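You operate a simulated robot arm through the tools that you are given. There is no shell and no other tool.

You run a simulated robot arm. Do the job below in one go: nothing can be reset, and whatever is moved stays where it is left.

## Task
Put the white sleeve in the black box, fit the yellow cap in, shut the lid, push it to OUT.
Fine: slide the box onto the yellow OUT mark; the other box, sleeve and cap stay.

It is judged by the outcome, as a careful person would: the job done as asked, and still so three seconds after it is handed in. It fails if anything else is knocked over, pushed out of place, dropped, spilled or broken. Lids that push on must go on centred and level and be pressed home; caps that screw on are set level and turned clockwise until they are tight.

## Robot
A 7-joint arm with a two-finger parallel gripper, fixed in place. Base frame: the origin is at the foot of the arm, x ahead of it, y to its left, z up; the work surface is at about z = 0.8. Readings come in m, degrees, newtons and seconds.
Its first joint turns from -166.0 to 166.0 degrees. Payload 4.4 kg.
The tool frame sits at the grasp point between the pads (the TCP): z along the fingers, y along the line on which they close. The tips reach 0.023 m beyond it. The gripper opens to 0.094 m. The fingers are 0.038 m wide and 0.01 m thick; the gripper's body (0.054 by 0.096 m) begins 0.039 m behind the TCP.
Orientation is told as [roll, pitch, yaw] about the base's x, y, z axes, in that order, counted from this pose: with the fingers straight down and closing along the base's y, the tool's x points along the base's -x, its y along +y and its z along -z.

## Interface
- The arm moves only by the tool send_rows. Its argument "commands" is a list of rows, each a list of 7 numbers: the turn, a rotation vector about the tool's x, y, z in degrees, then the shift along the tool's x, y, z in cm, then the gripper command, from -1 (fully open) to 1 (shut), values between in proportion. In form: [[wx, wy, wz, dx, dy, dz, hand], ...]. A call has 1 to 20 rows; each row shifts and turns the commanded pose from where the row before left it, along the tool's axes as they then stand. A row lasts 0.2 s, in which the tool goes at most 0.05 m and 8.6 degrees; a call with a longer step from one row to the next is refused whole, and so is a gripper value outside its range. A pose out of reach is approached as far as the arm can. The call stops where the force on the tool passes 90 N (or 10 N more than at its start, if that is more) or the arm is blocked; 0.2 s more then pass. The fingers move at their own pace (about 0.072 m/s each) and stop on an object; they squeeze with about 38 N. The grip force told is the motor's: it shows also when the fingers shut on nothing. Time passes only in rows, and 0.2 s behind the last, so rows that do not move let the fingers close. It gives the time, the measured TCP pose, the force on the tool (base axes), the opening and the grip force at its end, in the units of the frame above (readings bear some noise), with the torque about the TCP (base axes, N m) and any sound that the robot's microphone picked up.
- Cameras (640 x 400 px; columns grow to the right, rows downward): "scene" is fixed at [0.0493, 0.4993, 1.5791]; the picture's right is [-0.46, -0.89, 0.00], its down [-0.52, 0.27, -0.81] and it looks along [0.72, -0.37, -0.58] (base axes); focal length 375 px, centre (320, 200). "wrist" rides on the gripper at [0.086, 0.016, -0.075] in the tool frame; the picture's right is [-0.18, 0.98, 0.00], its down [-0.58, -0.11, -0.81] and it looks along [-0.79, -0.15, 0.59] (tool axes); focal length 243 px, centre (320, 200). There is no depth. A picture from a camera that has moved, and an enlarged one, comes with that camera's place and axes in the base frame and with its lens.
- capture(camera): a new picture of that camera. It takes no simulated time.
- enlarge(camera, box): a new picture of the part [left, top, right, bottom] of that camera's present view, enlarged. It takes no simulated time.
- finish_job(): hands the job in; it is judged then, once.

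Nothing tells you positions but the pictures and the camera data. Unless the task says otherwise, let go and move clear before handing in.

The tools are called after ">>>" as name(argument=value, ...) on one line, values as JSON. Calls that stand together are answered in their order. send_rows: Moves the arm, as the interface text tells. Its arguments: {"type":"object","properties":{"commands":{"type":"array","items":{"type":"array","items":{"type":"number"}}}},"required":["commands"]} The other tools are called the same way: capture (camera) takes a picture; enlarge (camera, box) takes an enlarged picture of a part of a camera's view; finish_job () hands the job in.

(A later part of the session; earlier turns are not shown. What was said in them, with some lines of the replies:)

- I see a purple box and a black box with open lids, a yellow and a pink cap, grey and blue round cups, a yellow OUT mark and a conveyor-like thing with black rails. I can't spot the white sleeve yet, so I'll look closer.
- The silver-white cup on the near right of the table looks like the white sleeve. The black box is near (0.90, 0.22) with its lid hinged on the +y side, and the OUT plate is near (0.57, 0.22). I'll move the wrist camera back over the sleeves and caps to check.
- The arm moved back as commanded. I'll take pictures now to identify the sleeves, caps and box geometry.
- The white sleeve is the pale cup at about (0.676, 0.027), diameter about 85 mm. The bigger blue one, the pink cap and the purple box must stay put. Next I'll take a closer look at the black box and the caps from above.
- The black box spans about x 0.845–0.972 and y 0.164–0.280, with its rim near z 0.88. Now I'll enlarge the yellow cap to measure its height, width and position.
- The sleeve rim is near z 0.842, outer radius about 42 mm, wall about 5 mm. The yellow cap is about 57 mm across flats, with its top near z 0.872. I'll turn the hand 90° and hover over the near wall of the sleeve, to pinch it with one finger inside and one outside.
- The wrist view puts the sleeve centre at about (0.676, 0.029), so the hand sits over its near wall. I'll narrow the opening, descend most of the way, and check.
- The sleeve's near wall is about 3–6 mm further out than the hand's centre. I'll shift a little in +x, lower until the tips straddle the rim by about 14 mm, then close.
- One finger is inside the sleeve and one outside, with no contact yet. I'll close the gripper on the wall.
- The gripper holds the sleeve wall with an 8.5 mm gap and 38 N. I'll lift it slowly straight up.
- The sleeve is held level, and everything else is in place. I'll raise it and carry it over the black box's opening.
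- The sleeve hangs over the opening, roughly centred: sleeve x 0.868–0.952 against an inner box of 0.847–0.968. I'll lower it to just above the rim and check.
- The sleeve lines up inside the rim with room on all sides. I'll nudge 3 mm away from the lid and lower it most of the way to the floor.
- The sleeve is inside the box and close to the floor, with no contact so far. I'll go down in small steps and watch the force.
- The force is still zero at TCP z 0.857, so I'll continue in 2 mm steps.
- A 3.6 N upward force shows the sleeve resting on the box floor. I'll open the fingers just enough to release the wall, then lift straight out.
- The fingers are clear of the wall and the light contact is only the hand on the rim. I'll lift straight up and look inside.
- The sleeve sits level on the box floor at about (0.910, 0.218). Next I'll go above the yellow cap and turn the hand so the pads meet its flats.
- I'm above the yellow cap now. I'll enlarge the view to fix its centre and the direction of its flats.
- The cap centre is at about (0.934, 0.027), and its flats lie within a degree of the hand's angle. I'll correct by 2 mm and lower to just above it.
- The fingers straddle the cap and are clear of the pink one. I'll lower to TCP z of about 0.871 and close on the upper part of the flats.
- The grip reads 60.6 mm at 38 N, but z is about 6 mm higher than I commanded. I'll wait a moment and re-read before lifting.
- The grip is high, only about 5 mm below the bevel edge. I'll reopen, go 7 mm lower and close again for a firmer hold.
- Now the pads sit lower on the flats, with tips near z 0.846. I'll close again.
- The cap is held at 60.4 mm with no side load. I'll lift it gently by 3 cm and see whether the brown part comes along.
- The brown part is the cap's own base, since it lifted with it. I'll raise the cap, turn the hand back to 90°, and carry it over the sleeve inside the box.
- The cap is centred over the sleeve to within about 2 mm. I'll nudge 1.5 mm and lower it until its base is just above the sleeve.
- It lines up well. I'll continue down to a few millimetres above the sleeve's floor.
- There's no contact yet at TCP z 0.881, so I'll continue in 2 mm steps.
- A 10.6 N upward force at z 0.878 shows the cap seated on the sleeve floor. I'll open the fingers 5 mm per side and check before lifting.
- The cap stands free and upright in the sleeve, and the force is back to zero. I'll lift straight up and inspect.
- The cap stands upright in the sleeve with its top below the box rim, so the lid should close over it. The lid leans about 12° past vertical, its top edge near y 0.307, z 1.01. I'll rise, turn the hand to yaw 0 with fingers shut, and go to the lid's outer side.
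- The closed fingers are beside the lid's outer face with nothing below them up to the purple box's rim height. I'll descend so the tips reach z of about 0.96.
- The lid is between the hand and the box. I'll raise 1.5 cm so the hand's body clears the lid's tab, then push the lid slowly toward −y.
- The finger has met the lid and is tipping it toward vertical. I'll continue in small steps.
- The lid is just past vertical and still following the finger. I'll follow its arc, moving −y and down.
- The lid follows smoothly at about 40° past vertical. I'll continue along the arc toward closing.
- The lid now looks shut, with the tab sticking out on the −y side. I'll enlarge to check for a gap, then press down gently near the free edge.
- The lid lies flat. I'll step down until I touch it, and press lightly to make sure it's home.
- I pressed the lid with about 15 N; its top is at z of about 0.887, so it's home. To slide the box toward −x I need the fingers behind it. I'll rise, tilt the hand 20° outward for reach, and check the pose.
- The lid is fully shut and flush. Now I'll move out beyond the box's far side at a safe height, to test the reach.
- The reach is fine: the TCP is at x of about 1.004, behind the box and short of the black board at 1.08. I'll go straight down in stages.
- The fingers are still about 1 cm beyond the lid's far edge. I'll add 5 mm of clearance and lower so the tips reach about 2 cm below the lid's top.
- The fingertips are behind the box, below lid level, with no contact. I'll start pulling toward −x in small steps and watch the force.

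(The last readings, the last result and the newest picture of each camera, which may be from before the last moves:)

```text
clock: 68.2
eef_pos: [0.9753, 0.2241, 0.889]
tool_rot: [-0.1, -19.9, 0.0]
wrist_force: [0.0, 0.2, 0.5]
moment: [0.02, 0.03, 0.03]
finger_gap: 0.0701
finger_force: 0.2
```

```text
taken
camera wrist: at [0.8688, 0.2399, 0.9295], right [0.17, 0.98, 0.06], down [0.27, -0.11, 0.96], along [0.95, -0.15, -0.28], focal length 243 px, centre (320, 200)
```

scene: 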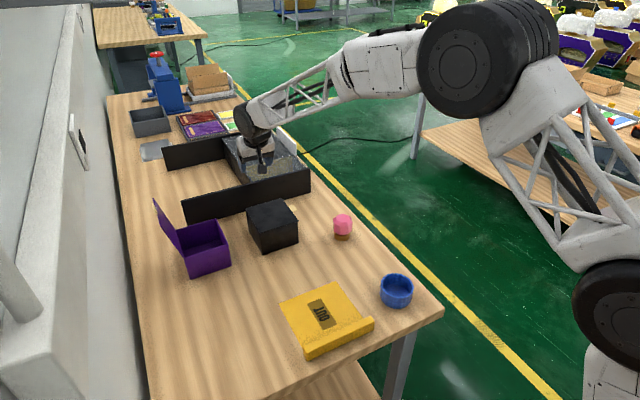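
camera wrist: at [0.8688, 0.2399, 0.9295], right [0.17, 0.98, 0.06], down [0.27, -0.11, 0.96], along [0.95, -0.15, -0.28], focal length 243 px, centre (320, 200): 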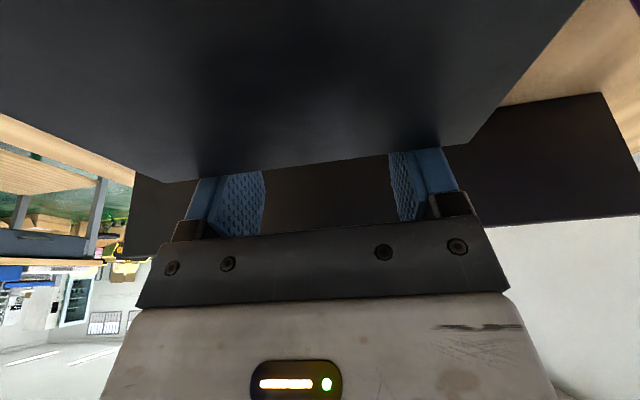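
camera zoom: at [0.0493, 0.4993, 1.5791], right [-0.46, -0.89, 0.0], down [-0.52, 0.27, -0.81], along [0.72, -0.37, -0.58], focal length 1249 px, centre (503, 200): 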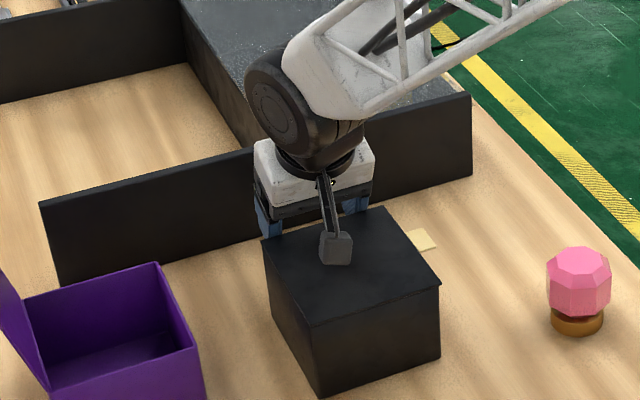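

The box slides easily and stays square, with the lid shut. I'll keep pulling it toward OUT at a moderate pace.

>>> send_rows(commands=[[0, 0, 0, 0.94, 0, -0.342, -0.49], [0, 0, 0, 0.94, 0, -0.342, -0.49], [0, 0, 0, 0.94, 0, -0.342, -0.49], [0, 0, 0, 0.94, 0, -0.342, -0.49], [0, 0, 0, 0.94, 0, -0.342, -0.49], [0, 0, 0, 0.94, 0, -0.342, -0.49], [0, 0, 0, 0.94, 0, -0.342, -0.49], [0, 0, 0, 0.94, 0, -0.342, -0.49], [0, 0, 0, 0.94, 0, -0.342, -0.49], [0, 0, 0, 0.94, 0, -0.342, -0.49], [0, 0, 0, 0.94, 0, -0.342, -0.49], [0, 0, 0, 0.94, 0, -0.342, -0.49], [0, 0, 0, 0, 0, 0, -0.49]])

>>> capture(camera="scene")

>>> enlarge(camera="scene", box=[220, 180, 390, 370])

```text
clock: 71.0
eef_pos: [0.8559, 0.2224, 0.8891]
tool_rot: [0.0, -20.0, 0.0]
wrist_force: [0.7, 0.8, 0.5]
moment: [-0.04, -0.02, 0.0]
finger_gap: 0.0701
finger_force: 0.1
```

```text
taken
```

scene: 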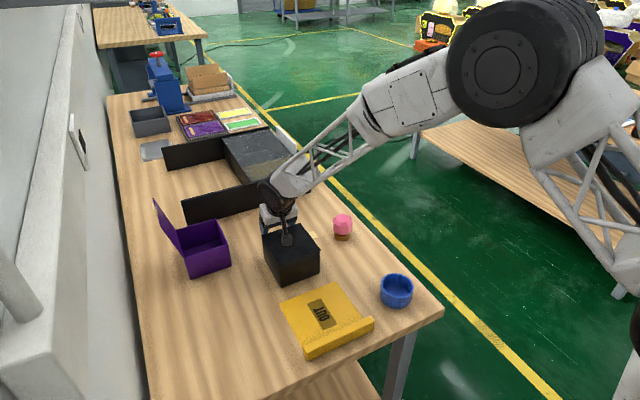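

```text
2.11 times, centred on (305, 275) of scene
camera zoom: at [0.0493, 0.4993, 1.5791], right [-0.46, -0.89, 0.0], down [-0.52, 0.27, -0.81], along [0.72, -0.37, -0.58], focal length 789 px, centre (352, 42)
```

zoom: 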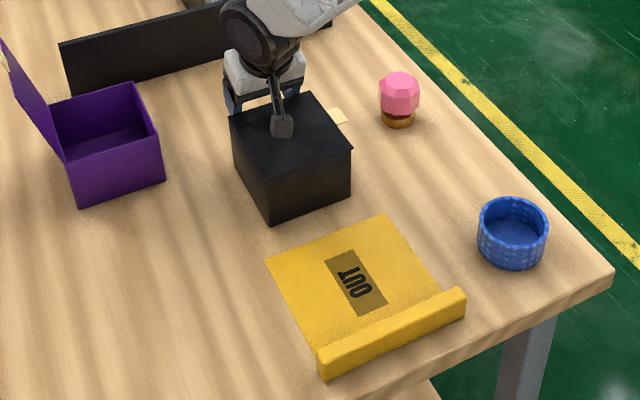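

The box slides straight and square. I'll enlarge the OUT plate to measure its edges and the stop bar before the last part.

>>> enlarge(camera="scene", box=[270, 270, 390, 370])

>>> enlarge(camera="scene", box=[250, 220, 340, 300])

```text
4.00 times, centred on (330, 320) of scene
camera zoom: at [0.0493, 0.4993, 1.5791], right [-0.46, -0.89, 0.0], down [-0.52, 0.27, -0.81], along [0.72, -0.37, -0.58], focal length 1498 px, centre (280, -280)
```

zoom: 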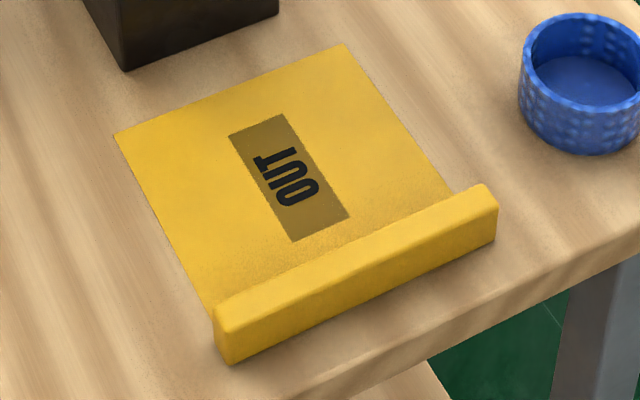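

```text
5.00 times, centred on (295, 260) of scene
camera zoom: at [0.0493, 0.4993, 1.5791], right [-0.46, -0.89, 0.0], down [-0.52, 0.27, -0.81], along [0.72, -0.37, -0.58], focal length 1873 px, centre (445, -100)
```

zoom: 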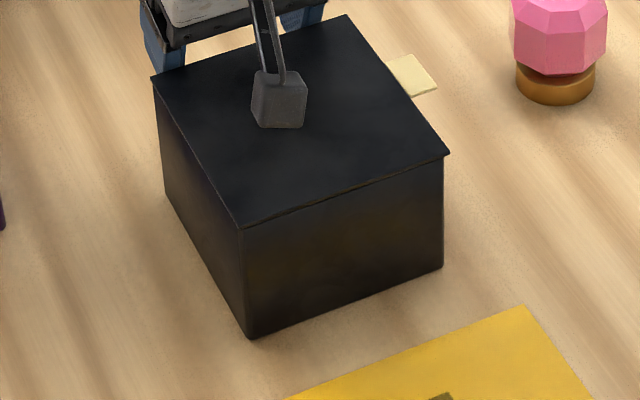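

The plate runs from x of about 0.497 (bar) to 0.652, and y 0.138 to 0.306. The box's near edge is at 0.699 and its y is well aligned, so about 18.7 cm remain. I'll do 11 cm now.

>>> send_rows(commands=[[0, 0, 0, 1.034, 0, -0.376, -0.49], [0, 0, 0, 1.034, 0, -0.376, -0.49], [0, 0, 0, 1.034, 0, -0.376, -0.49], [0, 0, 0, 1.034, 0, -0.376, -0.49], [0, 0, 0, 1.034, 0, -0.376, -0.49], [0, 0, 0, 1.034, 0, -0.376, -0.49], [0, 0, 0, 1.034, 0, -0.376, -0.49], [0, 0, 0, 1.034, 0, -0.376, -0.49], [0, 0, 0, 1.034, 0, -0.376, -0.49], [0, 0, 0, 1.034, 0, -0.376, -0.49], [0, 0, 0, 0, 0, 0, -0.49], [0, 0, 0, 0, 0, 0, -0.49]])

>>> enlarge(camera="scene", box=[240, 220, 400, 370])

```text
clock: 73.6
eef_pos: [0.7455, 0.2242, 0.8888]
tool_rot: [0.0, -20.0, 0.1]
wrist_force: [0.6, -0.1, 0.1]
moment: [-0.02, 0.01, -0.01]
finger_gap: 0.0701
finger_force: 0.1
```

```text
2.67 times, centred on (320, 295) of scene
camera zoom: at [0.0493, 0.4993, 1.5791], right [-0.46, -0.89, 0.0], down [-0.52, 0.27, -0.81], along [0.72, -0.37, -0.58], focal length 999 px, centre (320, -53)
```

zoom: 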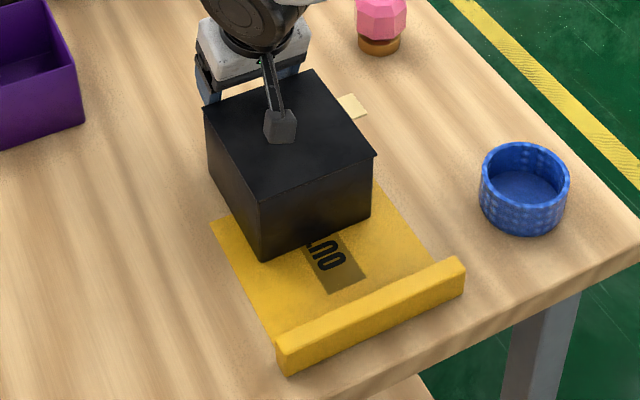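

The box is partly on the mark and still square, with its near edge at about 0.590. The last 7.8 cm will be done with a slow finish.

>>> send_rows(commands=[[0, 0, 0, 0.94, 0, -0.342, -0.49], [0, 0, 0, 0.94, 0, -0.342, -0.49], [0, 0, 0, 0.94, 0, -0.342, -0.49], [0, 0, 0, 0.94, 0, -0.342, -0.49], [0, 0, 0, 0.94, 0, -0.342, -0.49], [0, 0, 0, 0.94, 0, -0.342, -0.49], [0, 0, 0, 0.658, 0, -0.239, -0.49], [0, 0, 0, 0.47, 0, -0.171, -0.49], [0, 0, 0, 0.282, 0, -0.103, -0.49], [0, 0, 0, 0.188, 0, -0.068, -0.49], [0, 0, 0, 0, 0, 0, -0.49], [0, 0, 0, 0, 0, 0, -0.49]])

>>> enlarge(camera="scene", box=[240, 220, 400, 370])

>>> capture(camera="scene")

```text
clock: 76.2
eef_pos: [0.6707, 0.2227, 0.8892]
tool_rot: [0.0, -20.1, 0.1]
wrist_force: [0.4, 0.6, 0.1]
moment: [0.02, -0.01, 0.02]
finger_gap: 0.07
finger_force: 0.1
```

```text
2.67 times, centred on (320, 295) of scene
camera zoom: at [0.0493, 0.4993, 1.5791], right [-0.46, -0.89, 0.0], down [-0.52, 0.27, -0.81], along [0.72, -0.37, -0.58], focal length 999 px, centre (320, -53)
```

zoom: 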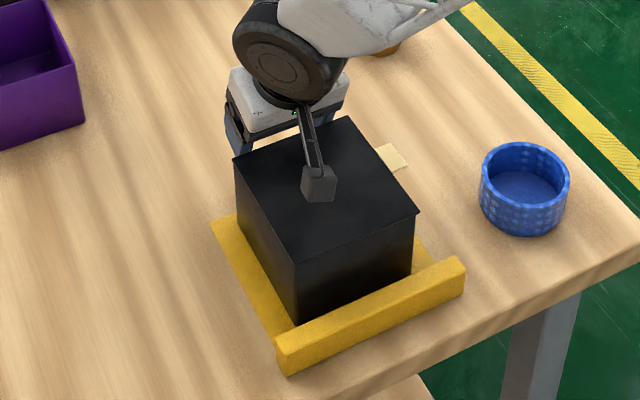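

```text
taken
```

scene: 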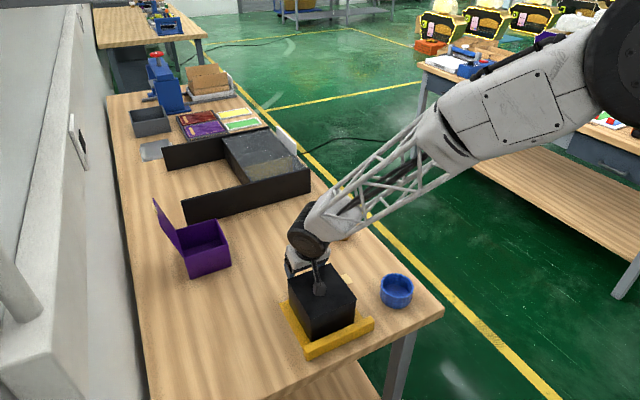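

The box is on the mark. Its far edge has only about 8 mm of margin and the bar side about 19 mm, so I'll push 5 mm more to centre it.

>>> send_rows(commands=[[0, 0, 0, 0.188, 0, -0.068, -0.49], [0, 0, 0, 0.188, 0, -0.068, -0.49], [0, 0, 0, 0.094, 0, -0.034, -0.49], [0, 0, 0, 0, 0, 0, -0.49], [0, 0, 0, 0, 0, 0, -0.49]])

>>> enlarge(camera="scene", box=[270, 250, 390, 370])

```text
clock: 77.4
eef_pos: [0.6639, 0.2226, 0.8902]
tool_rot: [0.0, -19.9, -0.1]
wrist_force: [0.3, 0.6, -0.9]
moment: [-0.01, -0.02, -0.01]
finger_gap: 0.0701
finger_force: 0.0
```

```text
3.33 times, centred on (330, 310) of scene
camera zoom: at [0.0493, 0.4993, 1.5791], right [-0.46, -0.89, 0.0], down [-0.52, 0.27, -0.81], along [0.72, -0.37, -0.58], focal length 1249 px, centre (287, -167)
```

zoom: 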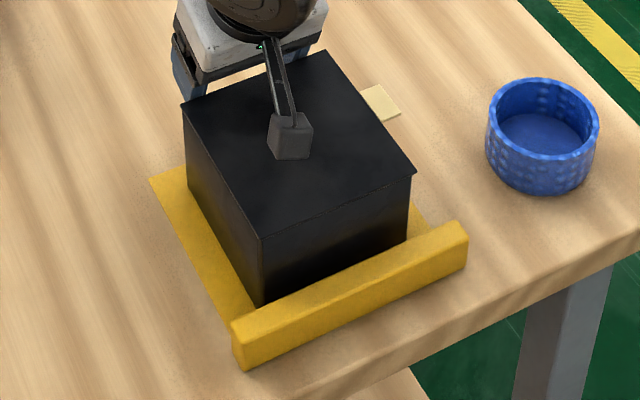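

The box sits squarely on OUT with margins all round. I'll back off in +x, then rise straight up and move clear.

>>> send_rows(commands=[[0, 0, 0, -0.94, 0, 0.342, -0.49], [0, 0, 0, -0.94, 0, 0.342, -0.49], [0, 0, 0, -0.94, 0, 0.342, -0.49], [0, 0, 0, -0.684, 0, -1.88, -0.49], [0, 0, 0, -1.026, 0, -2.82, -0.49], [0, 0, 0, -1.368, 0, -3.76, -0.49], [0, 0, 0, -1.368, 0, -3.76, -0.49], [0, 0, 0, -1.368, 0, -3.76, -0.49], [0, 0, 0, -1.368, 0, -3.76, -0.49], [0, 6.67, 0, 0, 0, 0, -0.49], [0, 6.67, 0, 0, 0, 0, -0.49], [0, 6.66, 0, 0, 0, 0, -0.49], [0, 0, 0, 0, 0, 0, -0.49]])

>>> capture(camera="scene")

>>> enlarge(camera="scene", box=[260, 240, 400, 370])

>>> capture(camera="wrist")

```text
clock: 80.2
eef_pos: [0.6936, 0.2223, 1.0998]
tool_rot: [-0.1, 0.0, 0.1]
wrist_force: [-0.5, 0.3, -0.5]
moment: [-0.04, 0.0, 0.01]
finger_gap: 0.0699
finger_force: 0.1
```

```text
taken
```

scene: 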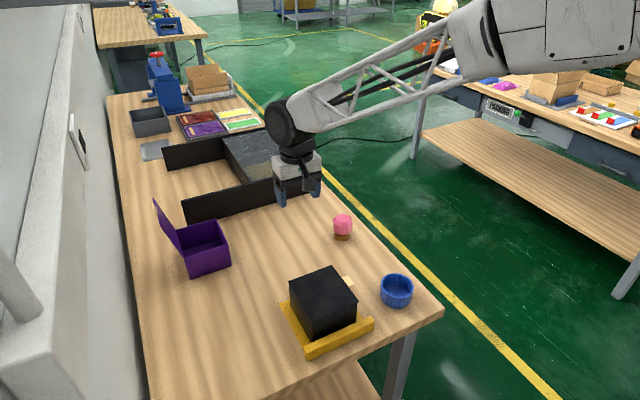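

```text
3.08 times, centred on (330, 305) of scene
camera zoom: at [0.0493, 0.4993, 1.5791], right [-0.46, -0.89, 0.0], down [-0.52, 0.27, -0.81], along [0.72, -0.37, -0.58], focal length 1153 px, centre (289, -123)
```

zoom: 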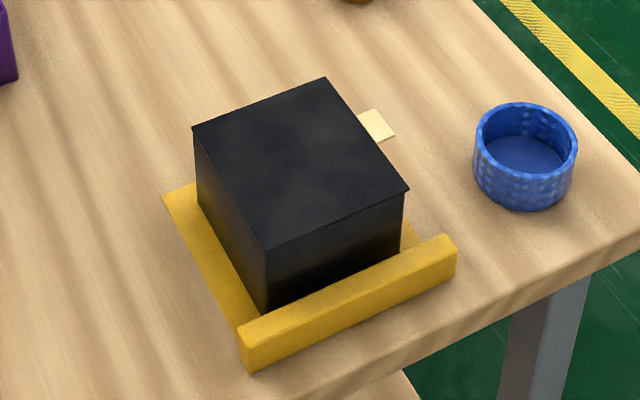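

```text
taken
camera wrist: at [0.6071, 0.2391, 1.1748], right [0.18, 0.98, 0.0], down [0.58, -0.11, 0.81], along [0.79, -0.15, -0.59], focal length 243 px, centre (320, 200)
```

wrist: 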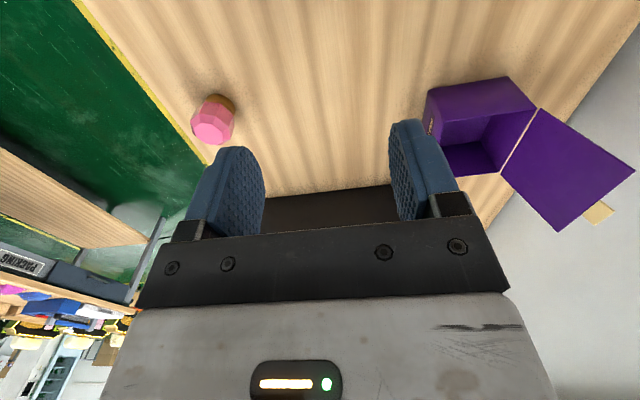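

The box is well inside the OUT mark: lid x 0.506–0.636 on a plate of 0.497–0.652, y centred. The other items haven't moved. One last close check that the lid is flush.

>>> enlarge(camera="scene", box=[280, 255, 365, 350])

>>> enlarge(camera="scene", box=[140, 180, 440, 320])

```text
4.21 times, centred on (322, 302) of scene
camera zoom: at [0.0493, 0.4993, 1.5791], right [-0.46, -0.89, 0.0], down [-0.52, 0.27, -0.81], along [0.72, -0.37, -0.58], focal length 1577 px, centre (310, -232)
```

zoom: 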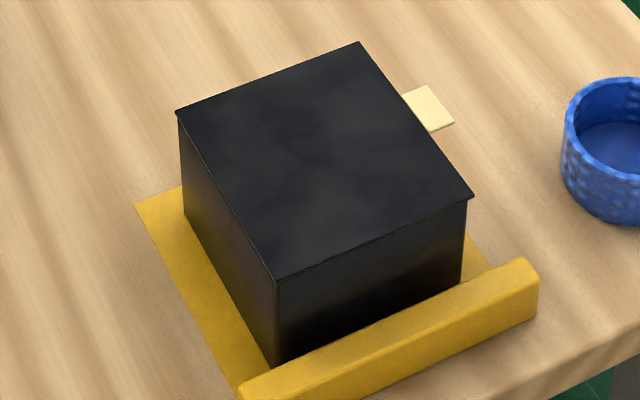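

```text
2.13 times, centred on (290, 250) of scene
camera zoom: at [0.0493, 0.4993, 1.5791], right [-0.46, -0.89, 0.0], down [-0.52, 0.27, -0.81], along [0.72, -0.37, -0.58], focal length 799 px, centre (384, 93)
```

zoom: 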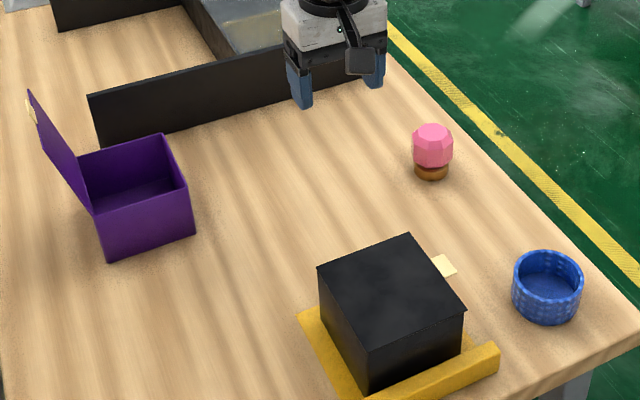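

The lid is shut flush, and the black box with the white sleeve and yellow cap inside sits square on the OUT mark. The purple box, pink cap and blue sleeve are untouched and the arm is clear, so I'm handing in.

>>> finish_job()

```text
The job is handed in.
```

The job is handed in. The white sleeve is in the black box with the yellow cap seated in it, the lid is shut, and the box is on the OUT mark.

- **Lid:** I pressed it with about 15 N before moving the box. It still looked flush in the last picture. I heard no click, so I can't say whether it has a latch.
- **Position:** the lid covers x 0.506–0.636 m and y 0.163–0.282 m. The mark runs x 0.497–0.652 m and y 0.138–0.306 m, so it's inside on all sides, with the smallest gap about 9 mm to the stop bar. These come from the camera pictures and are good to a few millimetres.
- **How it was moved:** I slid the box by pulling it from behind with the fingertips, since the arm couldn't reach over it pointing straight down.
- **Everything else:** the purple box, pink cap and blue sleeve were not touched. The arm is clear of the table items.
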